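You operate a simulated robot arm through the tools that you are given. There is no shell and no other tool. Be economical: measure what you need, move in short steps, check, and stop when the job is done.

You are at the controls of a simulated robot arm. One attempt, no reset.

TASK
Put the scoring brush and the pat of clay in the trap tub.
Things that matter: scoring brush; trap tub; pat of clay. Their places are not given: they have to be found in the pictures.

The check looks at the end state, three seconds after you hand in, the way a careful person would. Anything else that was tipped, shoved, dropped, spilled or broken makes it a failure.

THE ROBOT
A 6-joint arm with a two-finger parallel gripper, fixed in place. Base frame: the origin is at the foot of the arm, x ahead of it, y to its left, z up; the work surface is at about z = 80. Readings come in cm, rad, newtons and seconds.
With the tool pointing down near the work surface it reaches from about 24 to 64 cm from the base axis. Its first joint turns from -1.152 to 1.152 rad. Payload 2.7 kg.
Tool frame: the origin (TCP) lies between the finger pads and is the grasp point; the fingertips stand 2.3 cm ahead of it; z points along the fingers, y is the line along which they close. The gripper opens to 9.4 cm. The fingers are 3.8 cm wide and 1 cm thick; the gripper's body (5.4 by 9.6 cm) begins 3.9 cm behind the TCP.
Orientation is told as [roll, pitch, yaw] about the base's x, y, z axes, in that order, counted from this pose: with the fingers straight down and closing along the base's y, the tool's x points along the base's -x, its y along +y and its z along -z.

THE INTERFACE
- The arm moves only by the tool play_rows. Its arguments are lists of equal length, an entry for each row: "dp": the shift along the tool's x, y, z in cm, a list of three; "delta_rot": the turn, a rotation vector about the tool's x, y, z in rad, a list of three; "jaw": the closure, from 0 (fully open) to 1 (shut). In form: {"dp": [[x, y, z], ...], "delta_rot": [[rx, ry, rz], ...], "jaw": [jaw, ...]}. A call has 1 to 12 rows; each row is the pose to reach, as a shift and turn from the pose commanded when the call began, along the tool's axes at that moment. Each row takes 0.2 s and may step no farther than 5 cm and 0.15 rad from the row before; otherwise, or with a gripper value out of range, the whole call is refused. Where a pose cannot be reached the arm comes as near as it can. A force on the tool above 40 N (or 10 N above the force at the start of the call, whichever is more), or a blocked arm, ends the call early, and 0.2 s more pass. The fingers move at their own pace (about 4.5 cm/s each) and stop on an object; they squeeze with about 27 N. The grip force told is the motor's: it shows also when the fingers shut on nothing. Time passes only in rows, and 0.2 s behind the last, so rows that repeat a pose let the fingers close. The reply holds the time, the measured pose of the TCP, the force on the tool along the base axes, the opening and the grip force, in the units named above and with some noise, and new pictures: "views" is both (left out), scene, wrist or none.
- Cameras (640 x 400 px; columns grow to the right, rows downward): "scene" is fixed at [6.05, -41.86, 141.27]; the picture's right is [0.90, -0.44, 0.00], its down [-0.22, -0.44, -0.87] and it looks along [0.38, 0.78, -0.49] (base axes); focal length 335 px, centre (320, 200). "wrist" rides on the gripper at [-3.9, 0, -4.4] in the tool frame; the picture's right is [0.00, -1.00, 0.00], its down [0.97, 0.00, -0.24] and it looks along [0.24, 0.00, 0.97] (tool axes); focal length 218 px, centre (320, 200).
- probe_pixels(camera, pixels): there is no depth. For up to 12 entries [column, row, z] of the newest picture of that camera ("zoom" is the newest enlarged one), the place [x, y] in the base frame at which the ray of that pixel passes the height z, good to about 0.2 cm. No time passes.
- enlarge(camera, box): a new picture of the part [left, top, right, bottom] of that camera's present view, enlarged. No time passes.
- close_job(): hands the job in; it is judged then, once.

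Keep the steps short. Do not move on a guess: measure, check each grasp and each placing, and mend mistakes. In all there are 60 turns and 120 pictures (those below and enlarged ones count). Leave the gripper open and the arm clear of the work at the hand-in unless told otherwise, and finish with a single line.

The tools are called after ">>>" as name(argument=value, ...) on one line, values as JSON. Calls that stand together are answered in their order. play_rows: Moves the arm, as the interface text tells. Its arguments: {"type":"object","properties":{"dp":{"type":"array","items":{"type":"array","items":{"type":"number"}}},"delta_rot":{"type":"array","items":{"type":"array","items":{"type":"number"}}},"jaw":{"type":"array","items":{"type":"number"}},"views":{"type":"string","enum":["both","scene","wrist","none"]}},"required":["dp","delta_rot","jaw"]} The other tools are called the same way: probe_pixels (camera, pixels) gives the place at which the rays of pixels pass given heights; enlarge (camera, box) takes an enlarged picture of a part of a camera's view; close_job () hands the job in.

At the start:

```text
clock: 0.0
position: [30.23, 22.09, 114.59]
orientation: [0.0, 0.0, 0.002]
force: [-0.2, -0.9, 0.4]
width: 9.39
gripper_force: 0.1
```

scene: 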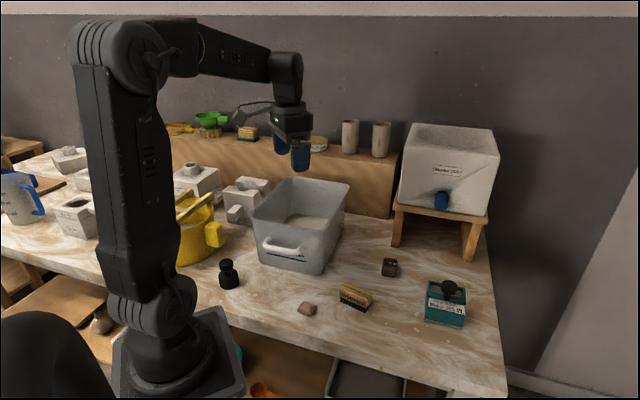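
wrist: 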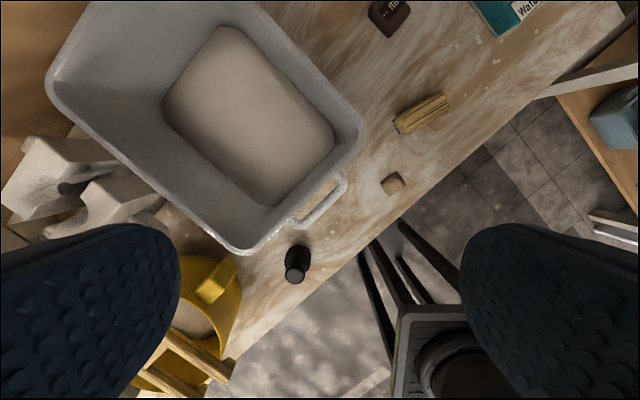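

I see a grey tub near (300,225), a small brownish lump at (307,309), and a brush-like block at (355,297). I'll enlarge these to identify them.

>>> enlarge(camera="scene", box=[200, 160, 480, 335])

>>> enlarge(camera="wrist", box=[260, 0, 580, 200])

>>> enlarge(camera="scene", box=[0, 90, 340, 302])

```text
2.29 times, centred on (340, 248) of scene
```

zoom: 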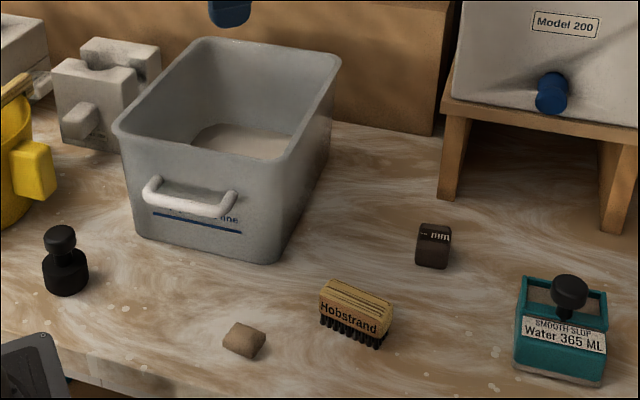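

```text
2.00 times, centred on (420, 100) of wrist
```

zoom: 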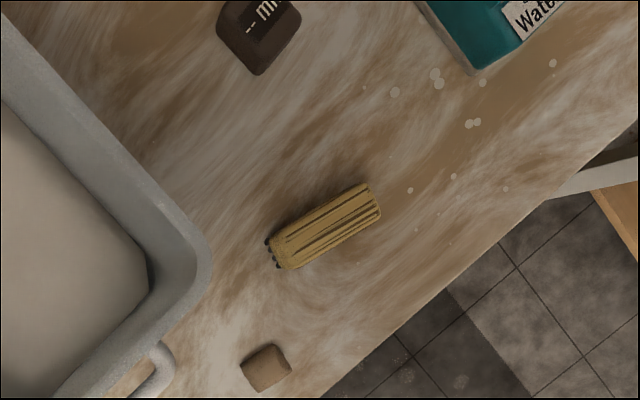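

```text
1.88 times, centred on (170, 196) of scene
```

zoom: 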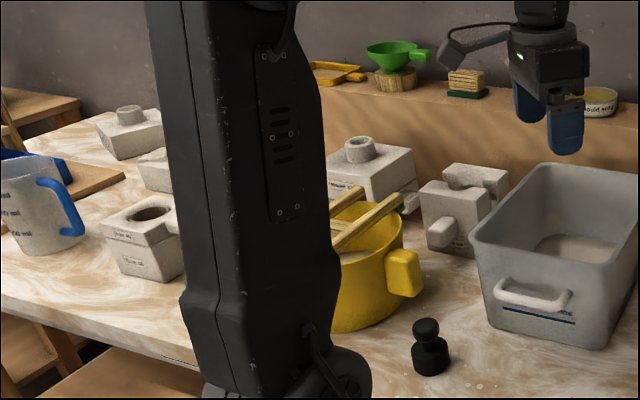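

The tub's label is partly hidden. I'll enlarge the label, the shelf brush and the small objects to settle which is which.

>>> enlarge(camera="scene", box=[250, 225, 330, 275])

>>> enlarge(camera="scene", box=[160, 105, 272, 175])

>>> enlarge(camera="scene", box=[290, 250, 410, 325])

```text
8.00 times, centred on (290, 250) of scene
```

zoom: 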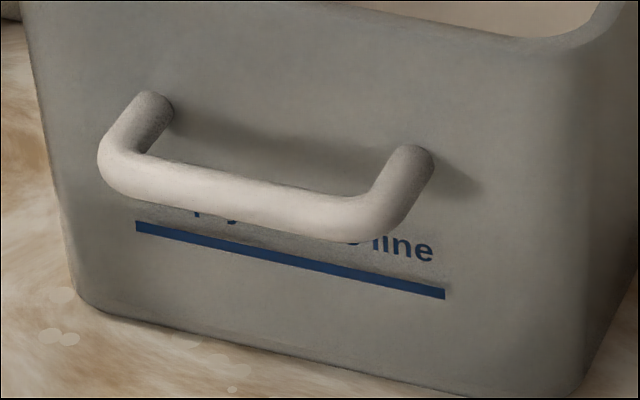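

```text
5.71 times, centred on (216, 140) of scene
```

zoom: 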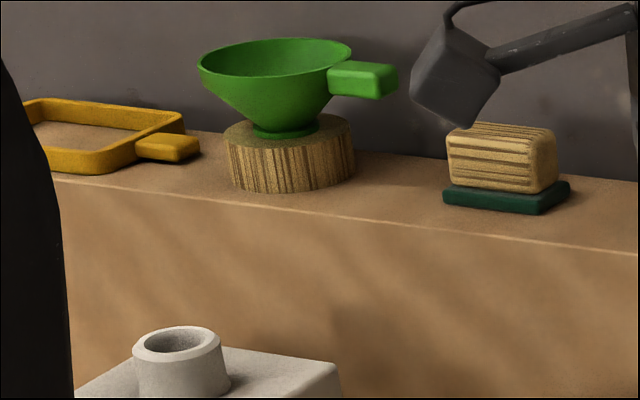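

```text
5.33 times, centred on (350, 288) of scene
```

zoom: 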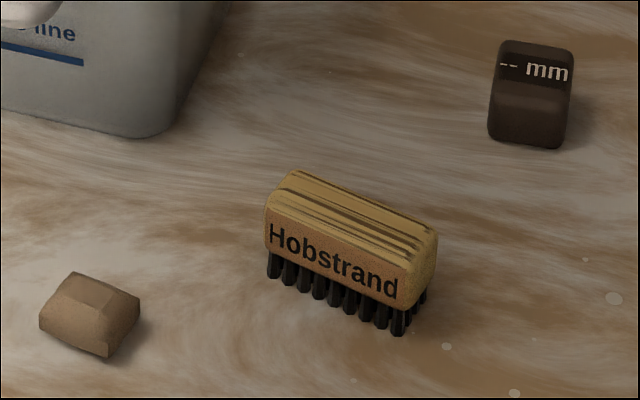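

Clear enough: the brush is the bristled "Hobstrand" block, the clay is the brown lump, and the tub is the grey one. Now I'll measure positions.

>>> probe_pixels(camera="wrist", pixels=[[396, 122, 83.5], [444, 93, 83.5], [450, 106, 83.5], [402, 134, 83.5], [393, 183, 81.5], [381, 183, 81.5], [406, 183, 81.5], [393, 172, 81.5], [393, 195, 81.5]])

>>> probe_pixels(camera="scene", pixels=[[341, 302, 80], [365, 312, 80], [345, 283, 83.5], [372, 293, 83.5], [307, 309, 81], [264, 266, 80], [315, 274, 80], [249, 214, 94], [317, 231, 94], [349, 184, 94], [291, 178, 94]])

>>> probe_pixels(camera="wrist", pixels=[[46, 85, 94], [240, 253, 94], [364, 135, 94], [295, 222, 90], [345, 180, 90], [225, 28, 82], [165, 110, 82], [270, 205, 82], [333, 140, 82], [297, 265, 84]])

```text
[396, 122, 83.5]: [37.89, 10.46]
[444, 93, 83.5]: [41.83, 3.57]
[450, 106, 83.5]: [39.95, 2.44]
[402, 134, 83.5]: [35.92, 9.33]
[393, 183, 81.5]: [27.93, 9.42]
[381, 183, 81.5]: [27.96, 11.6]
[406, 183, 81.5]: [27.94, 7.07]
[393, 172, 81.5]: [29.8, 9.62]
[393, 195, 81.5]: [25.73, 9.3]
```

```text
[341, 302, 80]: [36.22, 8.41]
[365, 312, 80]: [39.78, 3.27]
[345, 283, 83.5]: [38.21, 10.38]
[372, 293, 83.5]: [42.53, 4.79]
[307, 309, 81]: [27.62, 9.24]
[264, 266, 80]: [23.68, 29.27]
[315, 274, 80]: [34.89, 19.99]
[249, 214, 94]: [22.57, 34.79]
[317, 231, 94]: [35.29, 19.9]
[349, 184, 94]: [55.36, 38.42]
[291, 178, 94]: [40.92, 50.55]
```

```text
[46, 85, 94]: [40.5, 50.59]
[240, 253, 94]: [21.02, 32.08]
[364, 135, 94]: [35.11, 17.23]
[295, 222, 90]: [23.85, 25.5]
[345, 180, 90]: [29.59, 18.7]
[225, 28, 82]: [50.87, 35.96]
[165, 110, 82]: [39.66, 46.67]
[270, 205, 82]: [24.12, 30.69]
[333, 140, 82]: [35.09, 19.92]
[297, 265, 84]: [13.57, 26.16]
```

Brush centre is about (38.9, 6.4), with its long axis at −60.5° and a width of about 2.2. The clay is at (27.9, 9.4), and the tub centre is about (38.5, 35) with its rim at z≈94. I'll move above the brush, turning the fingers to close across it.

>>> play_rows(dp=[[-1.1, -2, 1.5], [-2.2, -4, 3], [-3.3, -6, 4.5], [-4.4, -8, 6], [-5.5, -10, 7.5], [-6.6, -12, 9], [-7.7, -14, 10.5], [-8.67, -15.7, 12], [-8.67, -15.7, 12]], delta_rot=[[0, 0, 0.132], [0, 0, 0.264], [0, 0, 0.396], [0, 0, 0.528], [0, 0, 0.66], [0, 0, 0.792], [0, 0, 0.924], [0, 0, 1.056], [0, 0, 1.056]], jaw=[0, 0, 0, 0, 0, 0, 0, 0, 0])

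```text
clock: 2.0
position: [38.91, 6.23, 102.56]
orientation: [0.001, 0.002, -1.058]
force: [-0.8, 0.9, 0.2]
width: 9.4
gripper_force: 0.0
```

scene: 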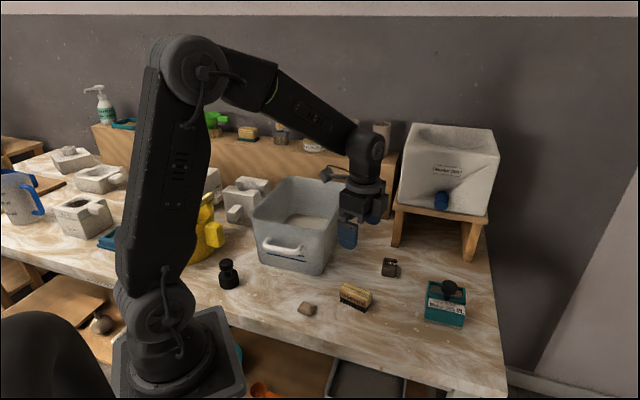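
wrist: 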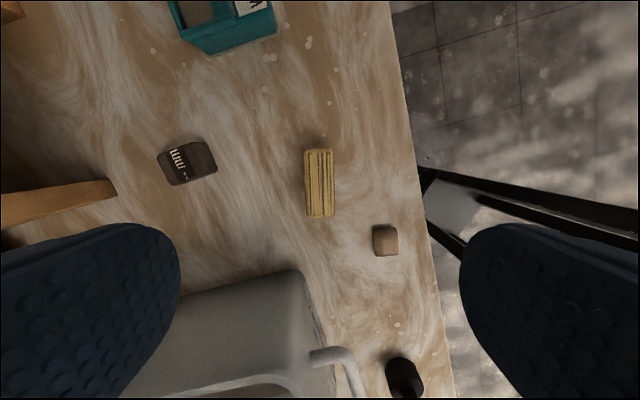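

The brush is nearly vertical and centred in the wrist view. I'll check its exact place here.

>>> probe_pixels(camera="wrist", pixels=[[305, 150, 83.7], [332, 150, 83.7], [307, 216, 83.7], [334, 216, 83.7], [319, 183, 83.7], [385, 241, 81.5]])

>>> enlarge(camera="wrist", box=[280, 130, 408, 210])

```text
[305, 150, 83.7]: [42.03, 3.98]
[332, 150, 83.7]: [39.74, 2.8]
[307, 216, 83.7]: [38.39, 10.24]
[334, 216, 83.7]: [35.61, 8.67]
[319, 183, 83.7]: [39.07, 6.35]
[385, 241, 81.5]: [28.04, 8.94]
```

```text
5.00 times, centred on (344, 170) of wrist
```

zoom: 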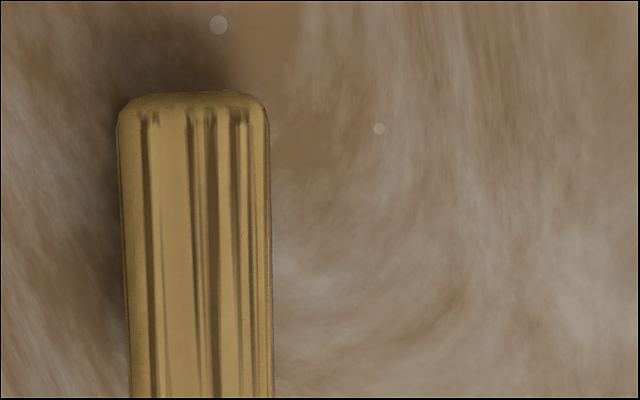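

Brush centre is (38.95, 6.4), nearly below the TCP, and the fingers' path is clear of the dark block by about 4 cm. I'll lower to z≈83.

>>> play_rows(dp=[[0.14, 0.13, 3], [0.14, 0.13, 6], [0.14, 0.13, 9], [0.14, 0.13, 12], [0.14, 0.13, 14.5], [0.14, 0.13, 16.5], [0.14, 0.13, 18], [0.14, 0.13, 19], [0.14, 0.13, 19.5], [0.14, 0.13, 19.5]], delta_rot=[[0, 0, 0], [0, 0, 0], [0, 0, 0], [0, 0, 0], [0, 0, 0], [0, 0, 0], [0, 0, 0], [0, 0, 0], [0, 0, 0], [0, 0, 0]], jaw=[0, 0, 0, 0, 0, 0, 0, 0, 0, 0])

```text
clock: 3.3
position: [39.11, 6.58, 87.86]
orientation: [0.013, 0.0, -1.048]
force: [-2.8, -4.5, 10.9]
width: 9.39
gripper_force: 0.0
stopped in row 6: the force on the tool passed its limit (the readings are from after the stop); the commanded pose is now the measured one
```

scene: 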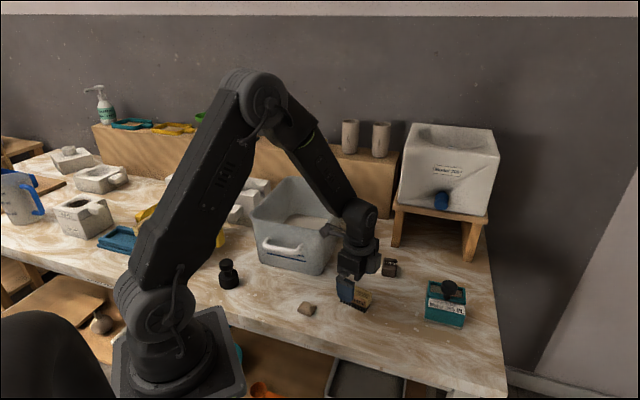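
wrist: 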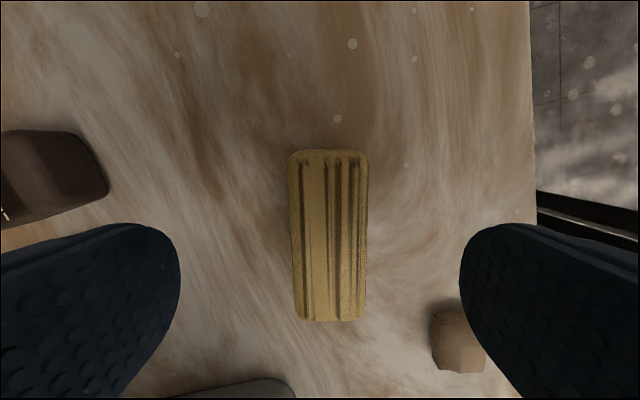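

The call stopped at z=87.9 on force, well above where I expected contact. Before moving, I'll look at what could be touching.

>>> enlarge(camera="scene", box=[260, 180, 420, 330])

>>> enlarge(camera="wrist", box=[400, 220, 560, 400])

```text
2.67 times, centred on (340, 255) of scene
```

zoom: 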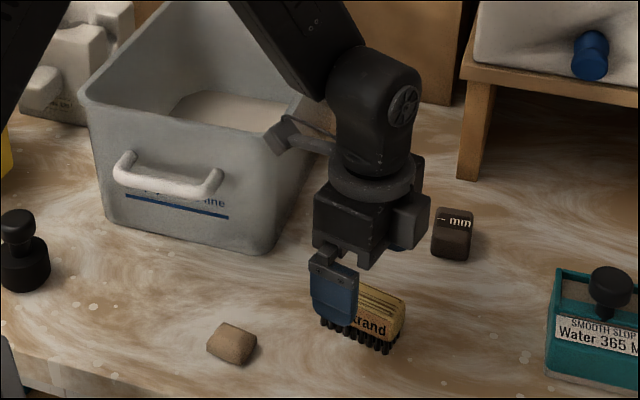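

```text
2.22 times, centred on (480, 310) of wrist
```

zoom: 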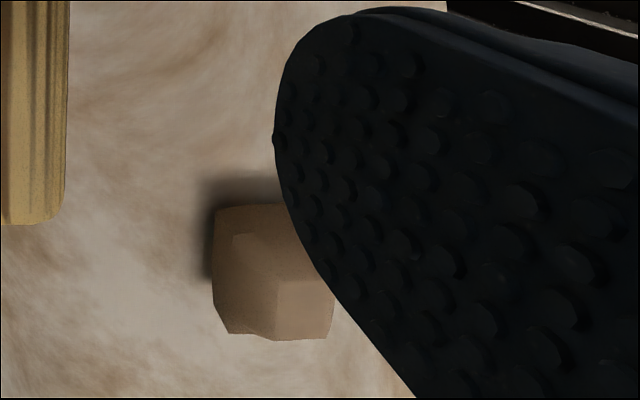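

A pod on a stalk sticking out on the tool's +x side (zoom (285,135)) has met the tub's rim corner, so the fingers are not what's touching. I'll go straight up and check that the tub has not moved.

>>> play_rows(dp=[[0, 0, -3], [0, 0, -7], [0, 0, -11], [0, 0, -15], [0, 0, -15]], delta_rot=[[0, 0, 0], [0, 0, 0], [0, 0, 0], [0, 0, 0], [0, 0, 0]], jaw=[0, 0, 0, 0, 0])

>>> enlarge(camera="scene", box=[200, 160, 480, 335])

```text
clock: 4.5
position: [38.78, 6.64, 102.8]
orientation: [0.01, 0.0, -1.048]
force: [0.2, -0.6, 0.7]
width: 9.4
gripper_force: 0.0
```

scene: 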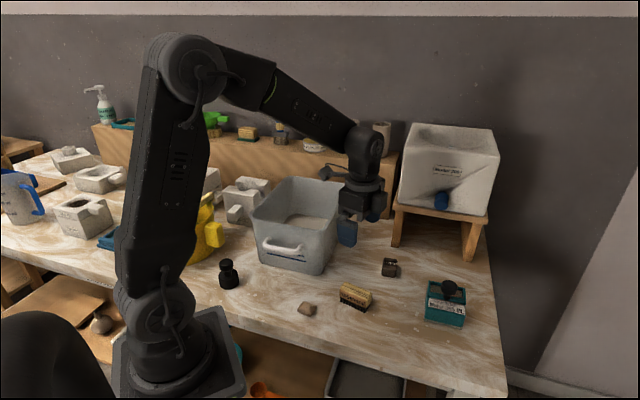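
wrist: 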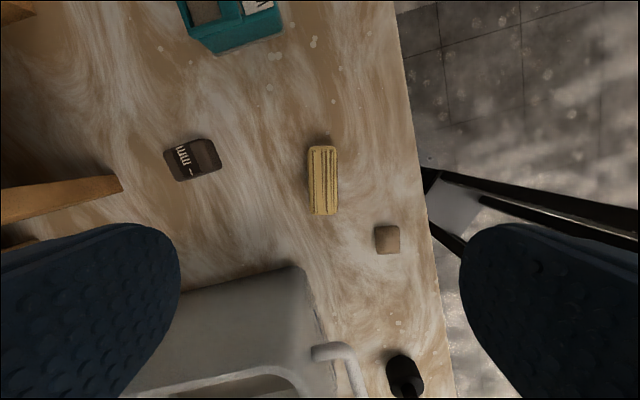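

```text
2.29 times, centred on (340, 248) of scene
```

zoom: 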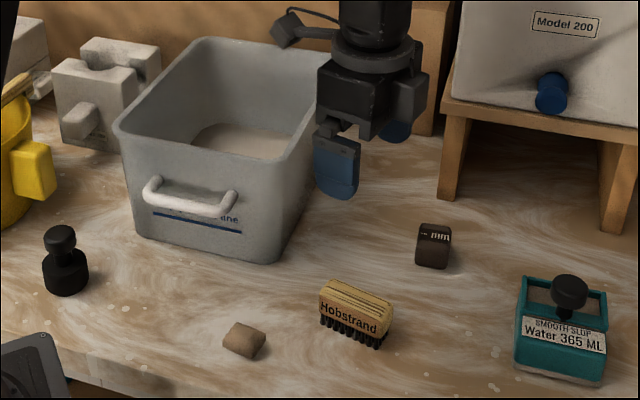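

The tub is essentially where it was. I'll measure how far out the pod sits, using its picture position at about (325,175).

>>> probe_pixels(camera="scene", pixels=[[325, 173, 106], [325, 173, 108], [325, 173, 110], [325, 173, 112], [325, 173, 114], [325, 173, 116], [319, 175, 110], [319, 175, 112], [319, 175, 114]])

>>> enlarge(camera="scene", box=[300, 130, 412, 250])

```text
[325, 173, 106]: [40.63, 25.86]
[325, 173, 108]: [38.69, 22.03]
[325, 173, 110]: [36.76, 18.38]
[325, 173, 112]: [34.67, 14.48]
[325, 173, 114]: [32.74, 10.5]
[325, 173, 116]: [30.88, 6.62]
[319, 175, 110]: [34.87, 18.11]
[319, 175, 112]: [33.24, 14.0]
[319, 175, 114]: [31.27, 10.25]
```

```text
3.33 times, centred on (356, 190) of scene
```

zoom: 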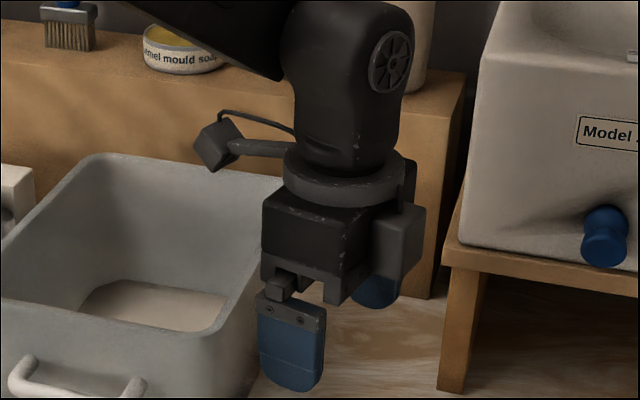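

The pod is about 9 cm out along tool +x and 9 cm behind the TCP. Turning the gripper by π puts it on the side away from the tub. I also notice a brush on the shelf, so I'll look at it and at the obstacles near the new pod position.

>>> enlarge(camera="scene", box=[236, 110, 332, 170])

>>> probe_pixels(camera="scene", pixels=[[425, 320, 80], [462, 328, 80], [450, 288, 88], [399, 200, 96], [391, 276, 80], [395, 247, 80]])

>>> play_rows(dp=[[0, 0, 0], [0, 0, 0], [0, 0, 0], [0, 0, 0], [0, 0, 0], [0, 0, 0], [0, 0, 0], [0, 0, 0], [0, 0, 0], [0, 0, 0], [0, 0, 0], [0, 0, 0]], delta_rot=[[0, 0, -0.135], [0, 0, -0.27], [0, 0, -0.405], [0, 0, -0.54], [0, 0, -0.675], [0, 0, -0.81], [0, 0, -0.945], [0, 0, -1.08], [0, 0, -1.215], [0, 0, -1.35], [0, 0, -1.485], [0, 0, -1.57]], jaw=[0, 0, 0, 0, 0, 0, 0, 0, 0, 0, 0, 0], views="none")

```text
6.67 times, centred on (284, 140) of scene
```

zoom: 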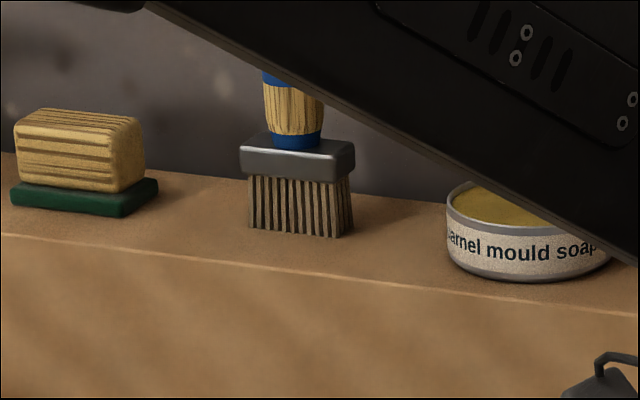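

```text
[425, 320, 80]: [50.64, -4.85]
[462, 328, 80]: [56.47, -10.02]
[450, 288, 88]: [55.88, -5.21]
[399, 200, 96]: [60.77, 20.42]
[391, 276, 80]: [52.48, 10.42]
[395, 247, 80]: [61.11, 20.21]
```

```text
clock: 7.1
position: [38.86, 6.46, 102.84]
orientation: [-0.001, -0.011, 0.524]
force: [-0.5, 0.3, 0.1]
width: 9.39
gripper_force: 0.1
```

The shelf brush is a soft soap brush next to mould soap and is out of reach. The stiff-bristled Hobstrand block is the scoring brush. I'll carry on with the second half of the turn.

>>> play_rows(dp=[[0, 0, 0], [0, 0, 0], [0, 0, 0], [0, 0, 0], [0, 0, 0], [0, 0, 0], [0, 0, 0], [0, 0, 0], [0, 0, 0], [0, 0, 0], [0, 0, 0], [0, 0, 0]], delta_rot=[[0, 0, -0.135], [0, 0, -0.27], [0, 0, -0.405], [0, 0, -0.54], [0, 0, -0.675], [0, 0, -0.81], [0, 0, -0.945], [0, 0, -1.08], [0, 0, -1.215], [0, 0, -1.35], [0, 0, -1.485], [0, 0, -1.56]], jaw=[0, 0, 0, 0, 0, 0, 0, 0, 0, 0, 0, 0])

```text
clock: 9.7
position: [38.92, 6.35, 102.84]
orientation: [-0.01, -0.002, 2.084]
force: [-0.7, -0.5, -0.3]
width: 9.39
gripper_force: 0.0
```

scene: 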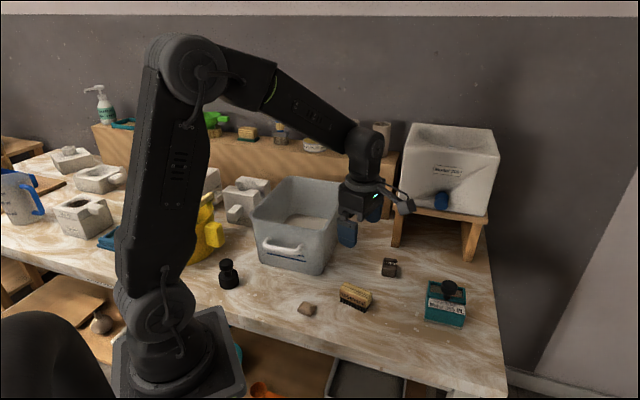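
wrist: 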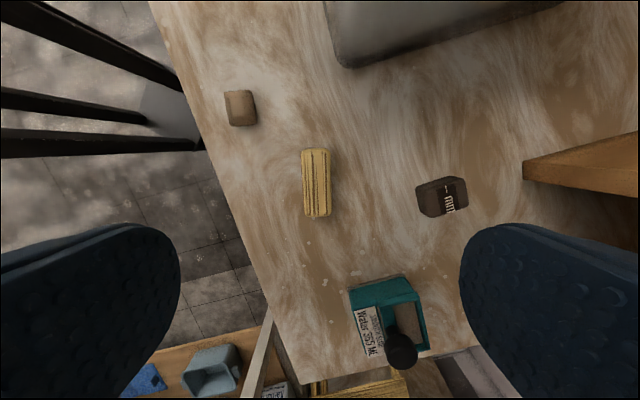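

The flip worked and the pod now points away from the tub. I'll check the brush position from here.

>>> probe_pixels(camera="wrist", pixels=[[302, 150, 83.7], [328, 150, 83.7], [304, 216, 83.7], [331, 216, 83.7], [316, 183, 83.7], [240, 107, 81.5], [420, 200, 82]])

```text
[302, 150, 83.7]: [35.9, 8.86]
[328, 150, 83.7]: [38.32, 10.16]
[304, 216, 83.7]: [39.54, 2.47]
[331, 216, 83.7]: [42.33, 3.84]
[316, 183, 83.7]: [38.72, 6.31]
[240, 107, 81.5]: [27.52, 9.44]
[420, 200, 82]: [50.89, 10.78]
```

The brush centre is within 0.1 cm of the TCP. I'll lower straight to z≈83.1 and close in the following call.

>>> play_rows(dp=[[0, 0, 3], [0, 0, 6], [0, 0, 9], [0, 0, 12], [0, 0, 14.5], [0, 0, 16.5], [0, 0, 18], [0, 0, 19], [0, 0, 19.7], [0, 0, 19.7]], delta_rot=[[0, 0, 0], [0, 0, 0], [0, 0, 0], [0, 0, 0], [0, 0, 0], [0, 0, 0], [0, 0, 0], [0, 0, 0], [0, 0, 0], [0, 0, 0]], jaw=[0, 0, 0, 0, 0, 0, 0, 0, 0, 0])

```text
clock: 11.9
position: [39.25, 6.69, 83.07]
orientation: [-0.01, -0.001, 2.079]
force: [0.7, 0.4, 0.1]
width: 9.41
gripper_force: 0.0
```

scene: 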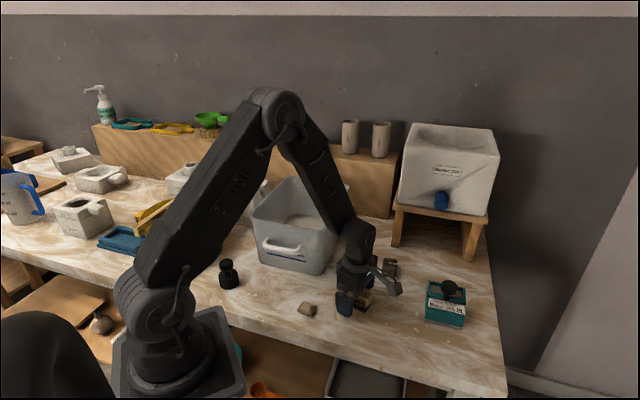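
wrist: 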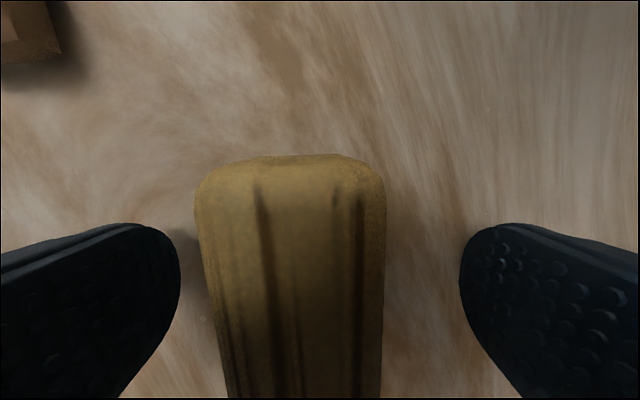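

The brush is between the fingers, about 0.35 cm off centre toward the left finger. I'll shift by that and close.

>>> play_rows(dp=[[0, 0.35, 0], [0, 0.35, 0], [0, 0.35, 0], [0, 0.35, 0], [0, 0.35, 0], [0, 0.35, 0], [0, 0.35, 0]], delta_rot=[[0, 0, 0], [0, 0, 0], [0, 0, 0], [0, 0, 0], [0, 0, 0], [0, 0, 0], [0, 0, 0]], jaw=[0, 0, 1, 1, 1, 1, 1], views="wrist")

```text
clock: 13.5
position: [38.82, 6.33, 83.13]
orientation: [-0.011, -0.001, 2.079]
force: [0.0, -0.8, 0.9]
width: 3.15
gripper_force: 27.1
```

wrist: 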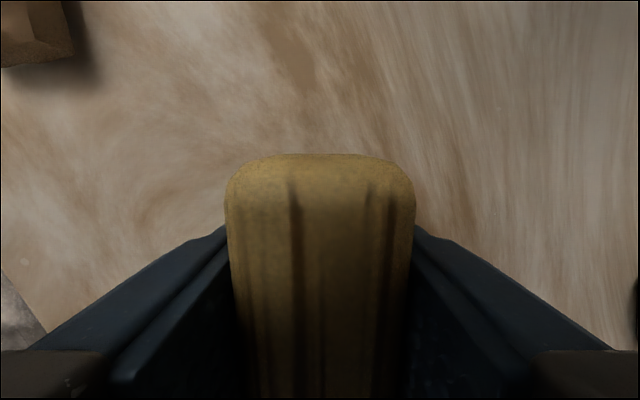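

The brush is held (width 3.15, 27 N). I'll lift straight up 22 cm.

>>> play_rows(dp=[[0, 0, -1], [0, 0, -3], [0, 0, -6], [0, 0, -10], [0, 0, -14], [0, 0, -18], [0, 0, -22], [0, 0, -22]], delta_rot=[[0, 0, 0], [0, 0, 0], [0, 0, 0], [0, 0, 0], [0, 0, 0], [0, 0, 0], [0, 0, 0], [0, 0, 0]], jaw=[1, 1, 1, 1, 1, 1, 1, 1])

```text
clock: 15.3
position: [38.78, 6.22, 105.28]
orientation: [-0.01, 0.001, 2.081]
force: [-0.1, 0.0, -0.3]
width: 3.16
gripper_force: 27.0
```

scene: 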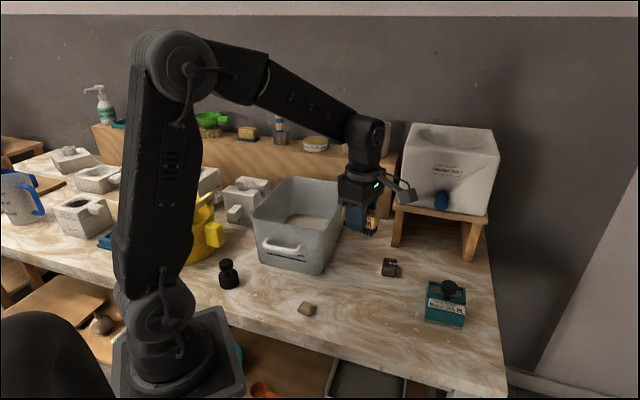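
wrist: 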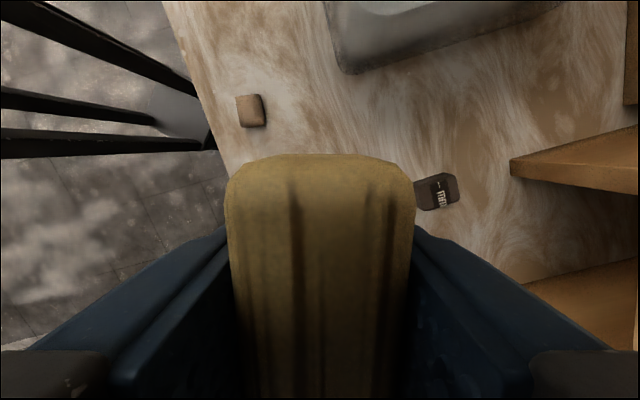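

Lifted securely. I'll carry it level at z≈105 to above the tub centre, about (38, 35).

>>> play_rows(dp=[[-1.5, -0.79, 0], [-4, -2.1, 0], [-6.5, -3.4, 0], [-9, -4.7, 0], [-11.5, -6.0, 0], [-14, -7.3, 0], [-16.5, -8.6, 0], [-19, -9.95, 0], [-21.5, -11.3, 0], [-23.5, -12.3, 0], [-25, -13.1, 0], [-25.5, -13.35, 0]], delta_rot=[[0, 0, 0], [0, 0, 0], [0, 0, 0], [0, 0, 0], [0, 0, 0], [0, 0, 0], [0, 0, 0], [0, 0, 0], [0, 0, 0], [0, 0, 0], [0, 0, 0], [0, 0, 0]], jaw=[1, 1, 1, 1, 1, 1, 1, 1, 1, 1, 1, 1])

```text
clock: 17.9
position: [37.87, 34.97, 105.2]
orientation: [-0.009, 0.0, 2.08]
force: [0.3, -0.5, -0.8]
width: 3.18
gripper_force: 26.9
```

scene: 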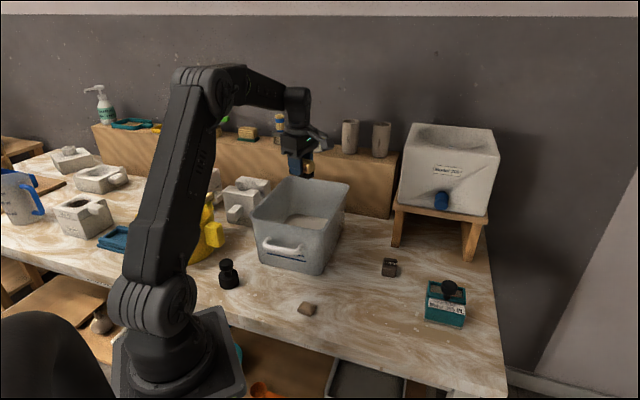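
wrist: 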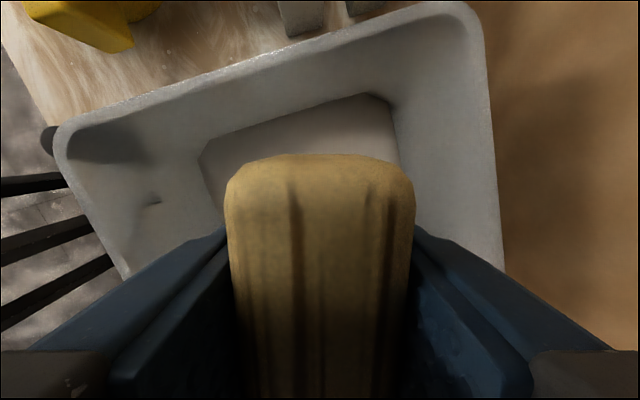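

It's over the tub. I'll check the walls against the TCP position.

>>> probe_pixels(camera="wrist", pixels=[[57, 135, 94], [475, 10, 94], [500, 260, 94], [120, 275, 94], [203, 155, 82], [385, 97, 82]])

>>> probe_pixels(camera="scene", pixels=[[318, 231, 94], [349, 184, 94], [252, 213, 94], [291, 178, 94]])

```text
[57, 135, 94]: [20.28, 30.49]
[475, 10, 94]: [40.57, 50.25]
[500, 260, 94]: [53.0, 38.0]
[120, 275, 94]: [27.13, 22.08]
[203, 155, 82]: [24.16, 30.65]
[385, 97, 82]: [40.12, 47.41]
```

```text
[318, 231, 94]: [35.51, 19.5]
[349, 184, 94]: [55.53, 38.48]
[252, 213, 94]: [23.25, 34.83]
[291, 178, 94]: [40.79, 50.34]
```

The tub centre is about (38, 34.5), so the walls have ample clearance on all sides. I'll lower to z≈89.7, keeping the pod above the rim.

>>> play_rows(dp=[[0, 0, 3], [0, 0, 6], [0, 0, 9], [0, 0, 11.5], [0, 0, 13.5], [0, 0, 14.8], [0, 0, 15.5], [0, 0, 15.5]], delta_rot=[[0, 0, 0], [0, 0, 0], [0, 0, 0], [0, 0, 0], [0, 0, 0], [0, 0, 0], [0, 0, 0], [0, 0, 0]], jaw=[1, 1, 1, 1, 1, 1, 1, 1])

>>> enlarge(camera="scene", box=[230, 130, 390, 280])

```text
clock: 19.7
position: [38.0, 35.18, 89.7]
orientation: [-0.011, 0.001, 2.079]
force: [0.5, -0.1, -1.0]
width: 3.17
gripper_force: 26.7
```

scene: 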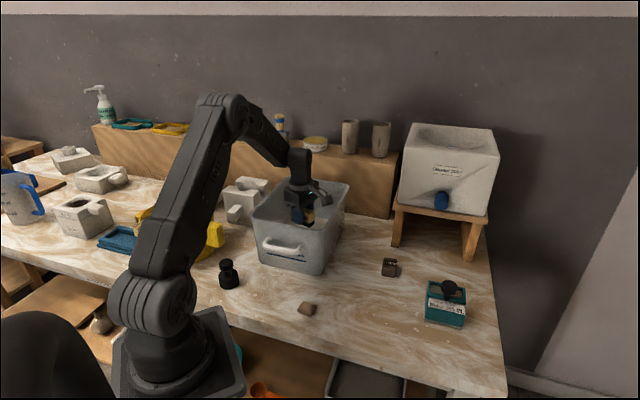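
wrist: 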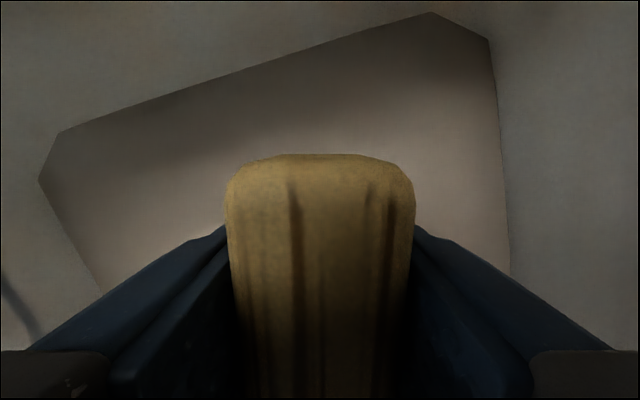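

```text
2.67 times, centred on (310, 205) of scene
```

zoom: 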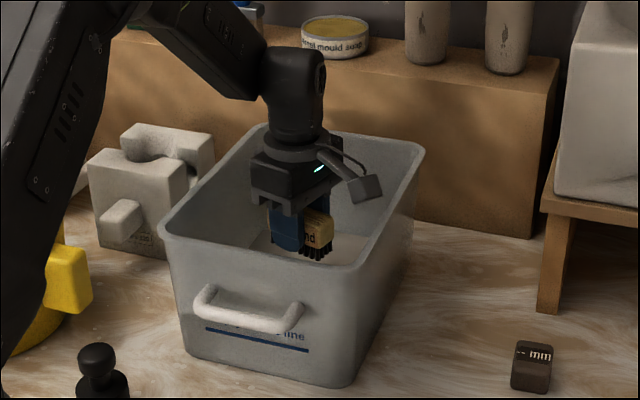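

The brush hangs well inside the tub, a few cm above its floor, and the pod is clear. I'll open the fingers here.

>>> play_rows(dp=[[0, 0, 0], [0, 0, 0], [0, 0, 0], [0, 0, 0], [0, 0, 0], [0, 0, 0]], delta_rot=[[0, 0, 0], [0, 0, 0], [0, 0, 0], [0, 0, 0], [0, 0, 0], [0, 0, 0]], jaw=[0.3, 0.2, 0.2, 0.2, 0.2, 0.2], views="wrist")

```text
clock: 21.1
position: [37.96, 35.24, 89.8]
orientation: [-0.01, 0.0, 2.079]
force: [0.2, -0.1, 0.3]
width: 7.5
gripper_force: 0.1
```

wrist: 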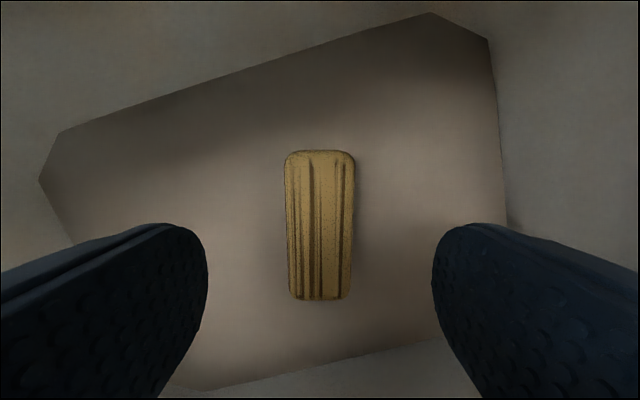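

The brush sits upright on the tub floor. I'll go straight up.

>>> play_rows(dp=[[0, 0, -3], [0, 0, -6], [0, 0, -9], [0, 0, -12], [0, 0, -15.5], [0, 0, -15.5]], delta_rot=[[0, 0, 0], [0, 0, 0], [0, 0, 0], [0, 0, 0], [0, 0, 0], [0, 0, 0]], jaw=[0.2, 0.2, 0.2, 0.2, 0.2, 0.2], views="none")

>>> play_rows(dp=[[1.0, 1.2, 0], [2.6, 3.2, 0], [4.2, 5.2, 0], [5.8, 7.2, 0], [7.4, 9.1, 0], [9, 11, 0], [10.6, 13, 0], [12.2, 15, 0], [13.8, 17, 0], [15.4, 19, 0], [16.8, 20.7, 0], [17.6, 21.6, 0]], delta_rot=[[0, 0, 0], [0, 0, 0], [0, 0, 0], [0, 0, 0], [0, 0, 0], [0, 0, 0], [0, 0, 0], [0, 0, 0], [0, 0, 0], [0, 0, 0], [0, 0, 0], [0, 0, 0]], jaw=[0, 0, 0, 0, 0, 0, 0, 0, 0, 0, 0, 0])

```text
clock: 22.5
position: [37.81, 35.25, 105.37]
orientation: [-0.009, -0.002, 2.08]
force: [-0.2, 0.3, 0.7]
width: 7.54
gripper_force: 0.1
```

```text
clock: 25.1
position: [27.56, 9.1, 105.05]
orientation: [-0.01, -0.001, 2.081]
force: [0.2, 0.0, -0.2]
width: 9.41
gripper_force: 0.0
```

scene: 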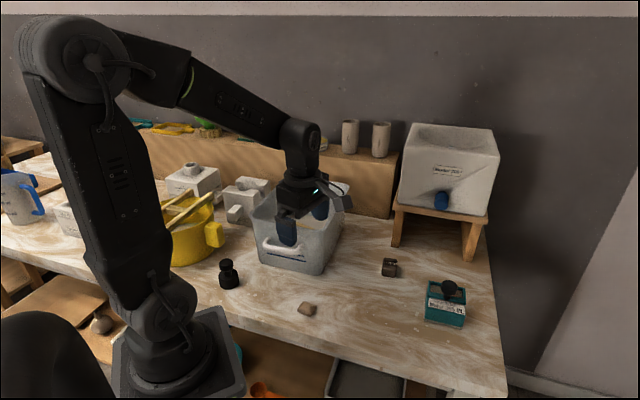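
wrist: 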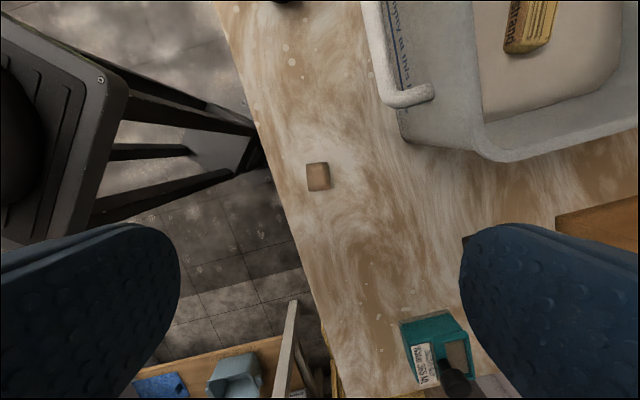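

The brush is still in the tub. The clay shows at (318,177), so I'll measure it.

>>> probe_pixels(camera="wrist", pixels=[[318, 177, 81.2], [307, 166, 81.2], [328, 164, 81.2], [308, 190, 81.2], [330, 189, 81.2], [400, 107, 90], [500, 158, 94]])

>>> enlarge(camera="wrist", box=[280, 150, 360, 200])

```text
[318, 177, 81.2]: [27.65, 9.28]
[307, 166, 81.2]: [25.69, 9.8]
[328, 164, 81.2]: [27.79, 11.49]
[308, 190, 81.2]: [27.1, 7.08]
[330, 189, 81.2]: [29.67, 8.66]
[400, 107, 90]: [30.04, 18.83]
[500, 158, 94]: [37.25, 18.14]
```

```text
8.00 times, centred on (320, 175) of wrist
```

zoom: 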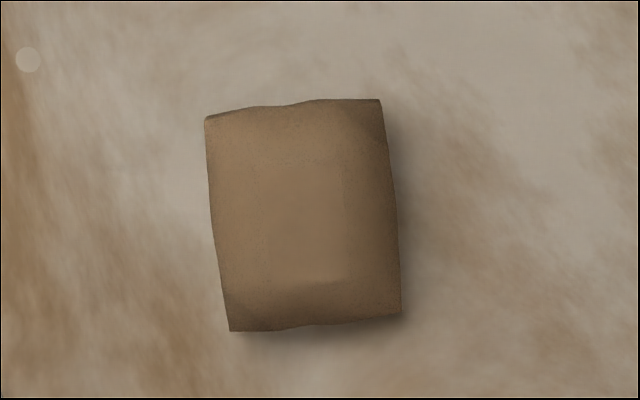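

The clay is about 2.6 × 3.2 cm at (27.6, 9.25), turned by about −0.1 rad. I'll lower to z≈86 with that turn, then check before the last bit.

>>> play_rows(dp=[[0, 0, 3], [0, 0, 6], [0, 0, 9], [0, 0, 12], [0, 0, 14.5], [0, 0, 17], [0, 0, 18.5], [0, 0, 19], [0, 0, 19]], delta_rot=[[0, 0, -0.05], [0, 0, -0.1], [0, 0, -0.1], [0, 0, -0.1], [0, 0, -0.1], [0, 0, -0.1], [0, 0, -0.1], [0, 0, -0.1], [0, 0, -0.1]], jaw=[0, 0, 0, 0, 0, 0, 0, 0, 0])

```text
clock: 27.1
position: [27.71, 9.35, 86.11]
orientation: [-0.011, 0.001, 2.18]
force: [0.2, -0.3, -0.4]
width: 9.39
gripper_force: 0.0
```

scene: 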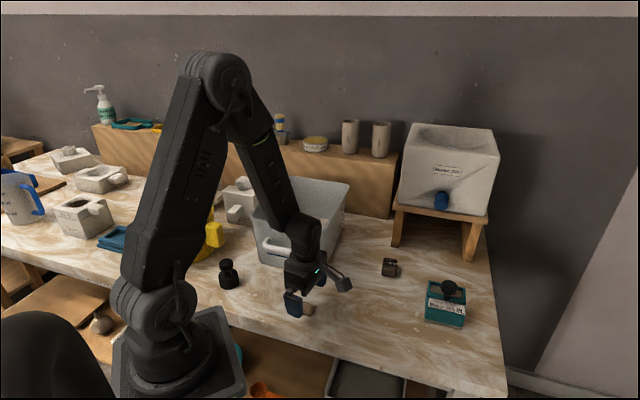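
wrist: 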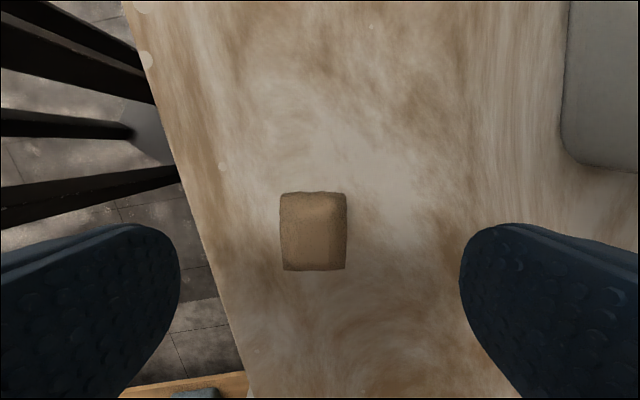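

The clay is aligned with the fingers and 0.3 cm left of centre. I'll correct, lower 3.5 cm, and close.

>>> play_rows(dp=[[-0.2, 0.25, 1], [-0.2, 0.25, 2], [-0.2, 0.25, 3], [-0.2, 0.25, 3.5], [-0.2, 0.25, 3.5], [-0.2, 0.25, 3.5], [-0.2, 0.25, 3.5], [-0.2, 0.25, 3.5], [-0.2, 0.25, 3.5], [-0.2, 0.25, 3.5]], delta_rot=[[0, 0, 0], [0, 0, 0], [0, 0, 0], [0, 0, 0], [0, 0, 0], [0, 0, 0], [0, 0, 0], [0, 0, 0], [0, 0, 0], [0, 0, 0]], jaw=[0, 0, 0, 0, 0, 1, 1, 1, 1, 1])

```text
clock: 29.3
position: [27.41, 9.46, 82.52]
orientation: [-0.009, 0.001, 2.179]
force: [-0.2, 0.2, 1.0]
width: 2.94
gripper_force: 26.9
```

scene: 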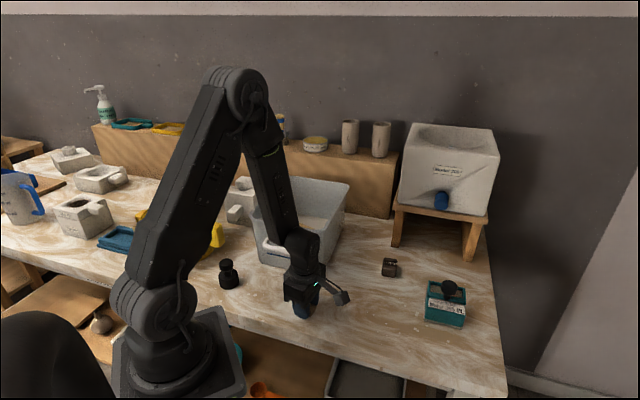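
wrist: 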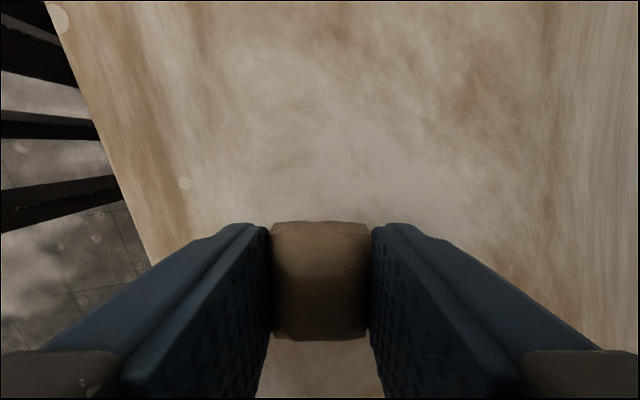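

The clay is held (width 2.94, 27 N). I'll lift straight up 23 cm.

>>> play_rows(dp=[[0, 0, -1], [0, 0, -3], [0, 0, -6], [0, 0, -10], [0, 0, -14], [0, 0, -18], [0, 0, -22], [0, 0, -23], [0, 0, -23]], delta_rot=[[0, 0, 0], [0, 0, 0], [0, 0, 0], [0, 0, 0], [0, 0, 0], [0, 0, 0], [0, 0, 0], [0, 0, 0], [0, 0, 0]], jaw=[1, 1, 1, 1, 1, 1, 1, 1, 1], views="wrist")

```text
clock: 31.3
position: [27.13, 9.15, 105.51]
orientation: [-0.01, 0.003, 2.181]
force: [0.4, -0.3, -0.5]
width: 2.93
gripper_force: 26.9
```

wrist: 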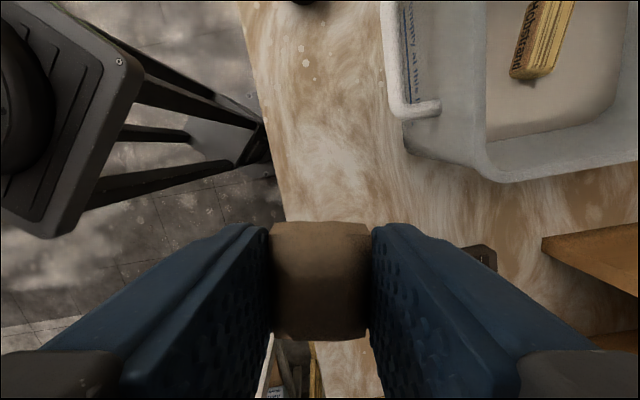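

The clay is held and the brush is still in the tub. I'll carry the clay above (33, 30), beside the brush.

>>> play_rows(dp=[[-0.8, -1, 0], [-2.4, -2.9, 0], [-4, -4.9, 0], [-5.6, -6.85, 0], [-7.2, -8.8, 0], [-8.8, -10.8, 0], [-10.4, -12.7, 0], [-12, -14.7, 0], [-13.2, -16.15, 0], [-13.7, -16.76, 0], [-13.7, -16.76, 0]], delta_rot=[[0, 0, 0], [0, 0, 0], [0, 0, 0], [0, 0, 0], [0, 0, 0], [0, 0, 0], [0, 0, 0], [0, 0, 0], [0, 0, 0], [0, 0, 0], [0, 0, 0]], jaw=[1, 1, 1, 1, 1, 1, 1, 1, 1, 1, 1])

```text
clock: 33.7
position: [33.18, 30.0, 105.73]
orientation: [-0.011, 0.001, 2.18]
force: [-0.5, -0.8, 1.0]
width: 2.92
gripper_force: 26.7
```

scene: 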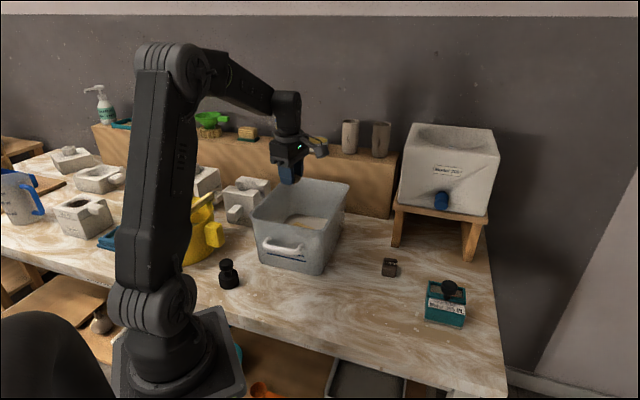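
wrist: 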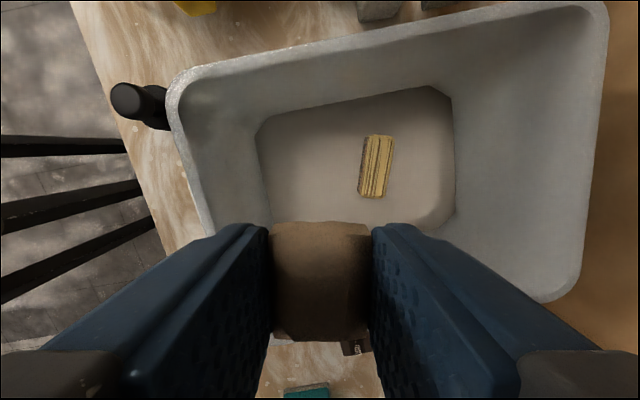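

Straight below is tub floor (about pixel (320,177)), with the brush about 7 cm aside. I'll lower 15.8 cm.

>>> play_rows(dp=[[0, 0, 3], [0, 0, 6], [0, 0, 9], [0, 0, 11.5], [0, 0, 13.5], [0, 0, 15], [0, 0, 15.8], [0, 0, 15.8]], delta_rot=[[0, 0, 0], [0, 0, 0], [0, 0, 0], [0, 0, 0], [0, 0, 0], [0, 0, 0], [0, 0, 0], [0, 0, 0]], jaw=[1, 1, 1, 1, 1, 1, 1, 1])

```text
clock: 35.5
position: [33.29, 30.24, 89.88]
orientation: [-0.01, 0.0, 2.182]
force: [0.2, -0.3, 0.0]
width: 2.93
gripper_force: 26.1
```

scene: 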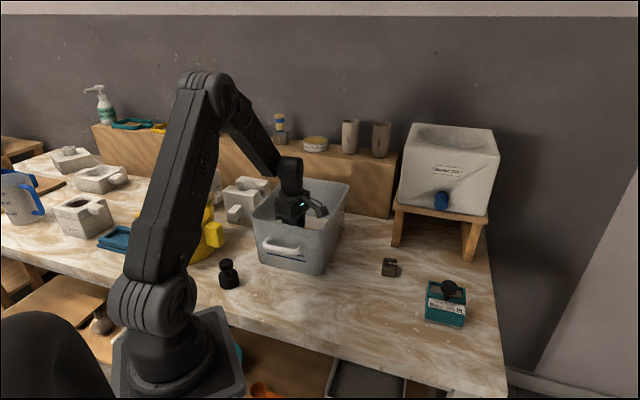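
wrist: 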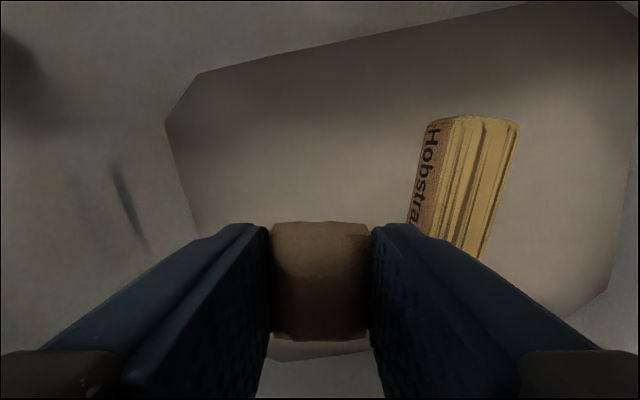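

The clay is inside the tub over bare floor with no contact force. I'll open the fingers part-way.

>>> play_rows(dp=[[0, 0, 0], [0, 0, 0], [0, 0, 0], [0, 0, 0], [0, 0, 0]], delta_rot=[[0, 0, 0], [0, 0, 0], [0, 0, 0], [0, 0, 0], [0, 0, 0]], jaw=[0.45, 0.4, 0.4, 0.4, 0.4], views="wrist")

```text
clock: 36.7
position: [33.23, 30.14, 89.91]
orientation: [-0.011, 0.003, 2.179]
force: [0.2, -0.8, 0.1]
width: 5.63
gripper_force: 0.0
```

wrist: 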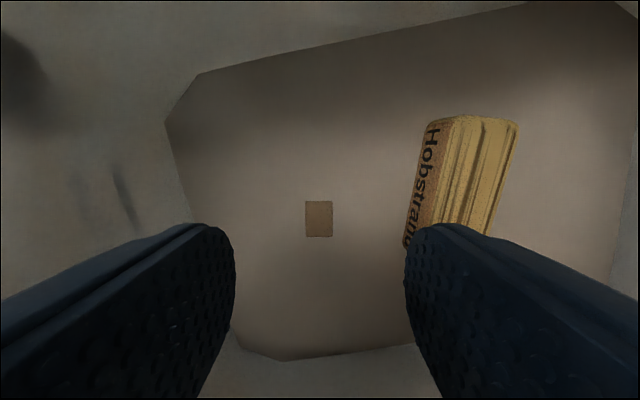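

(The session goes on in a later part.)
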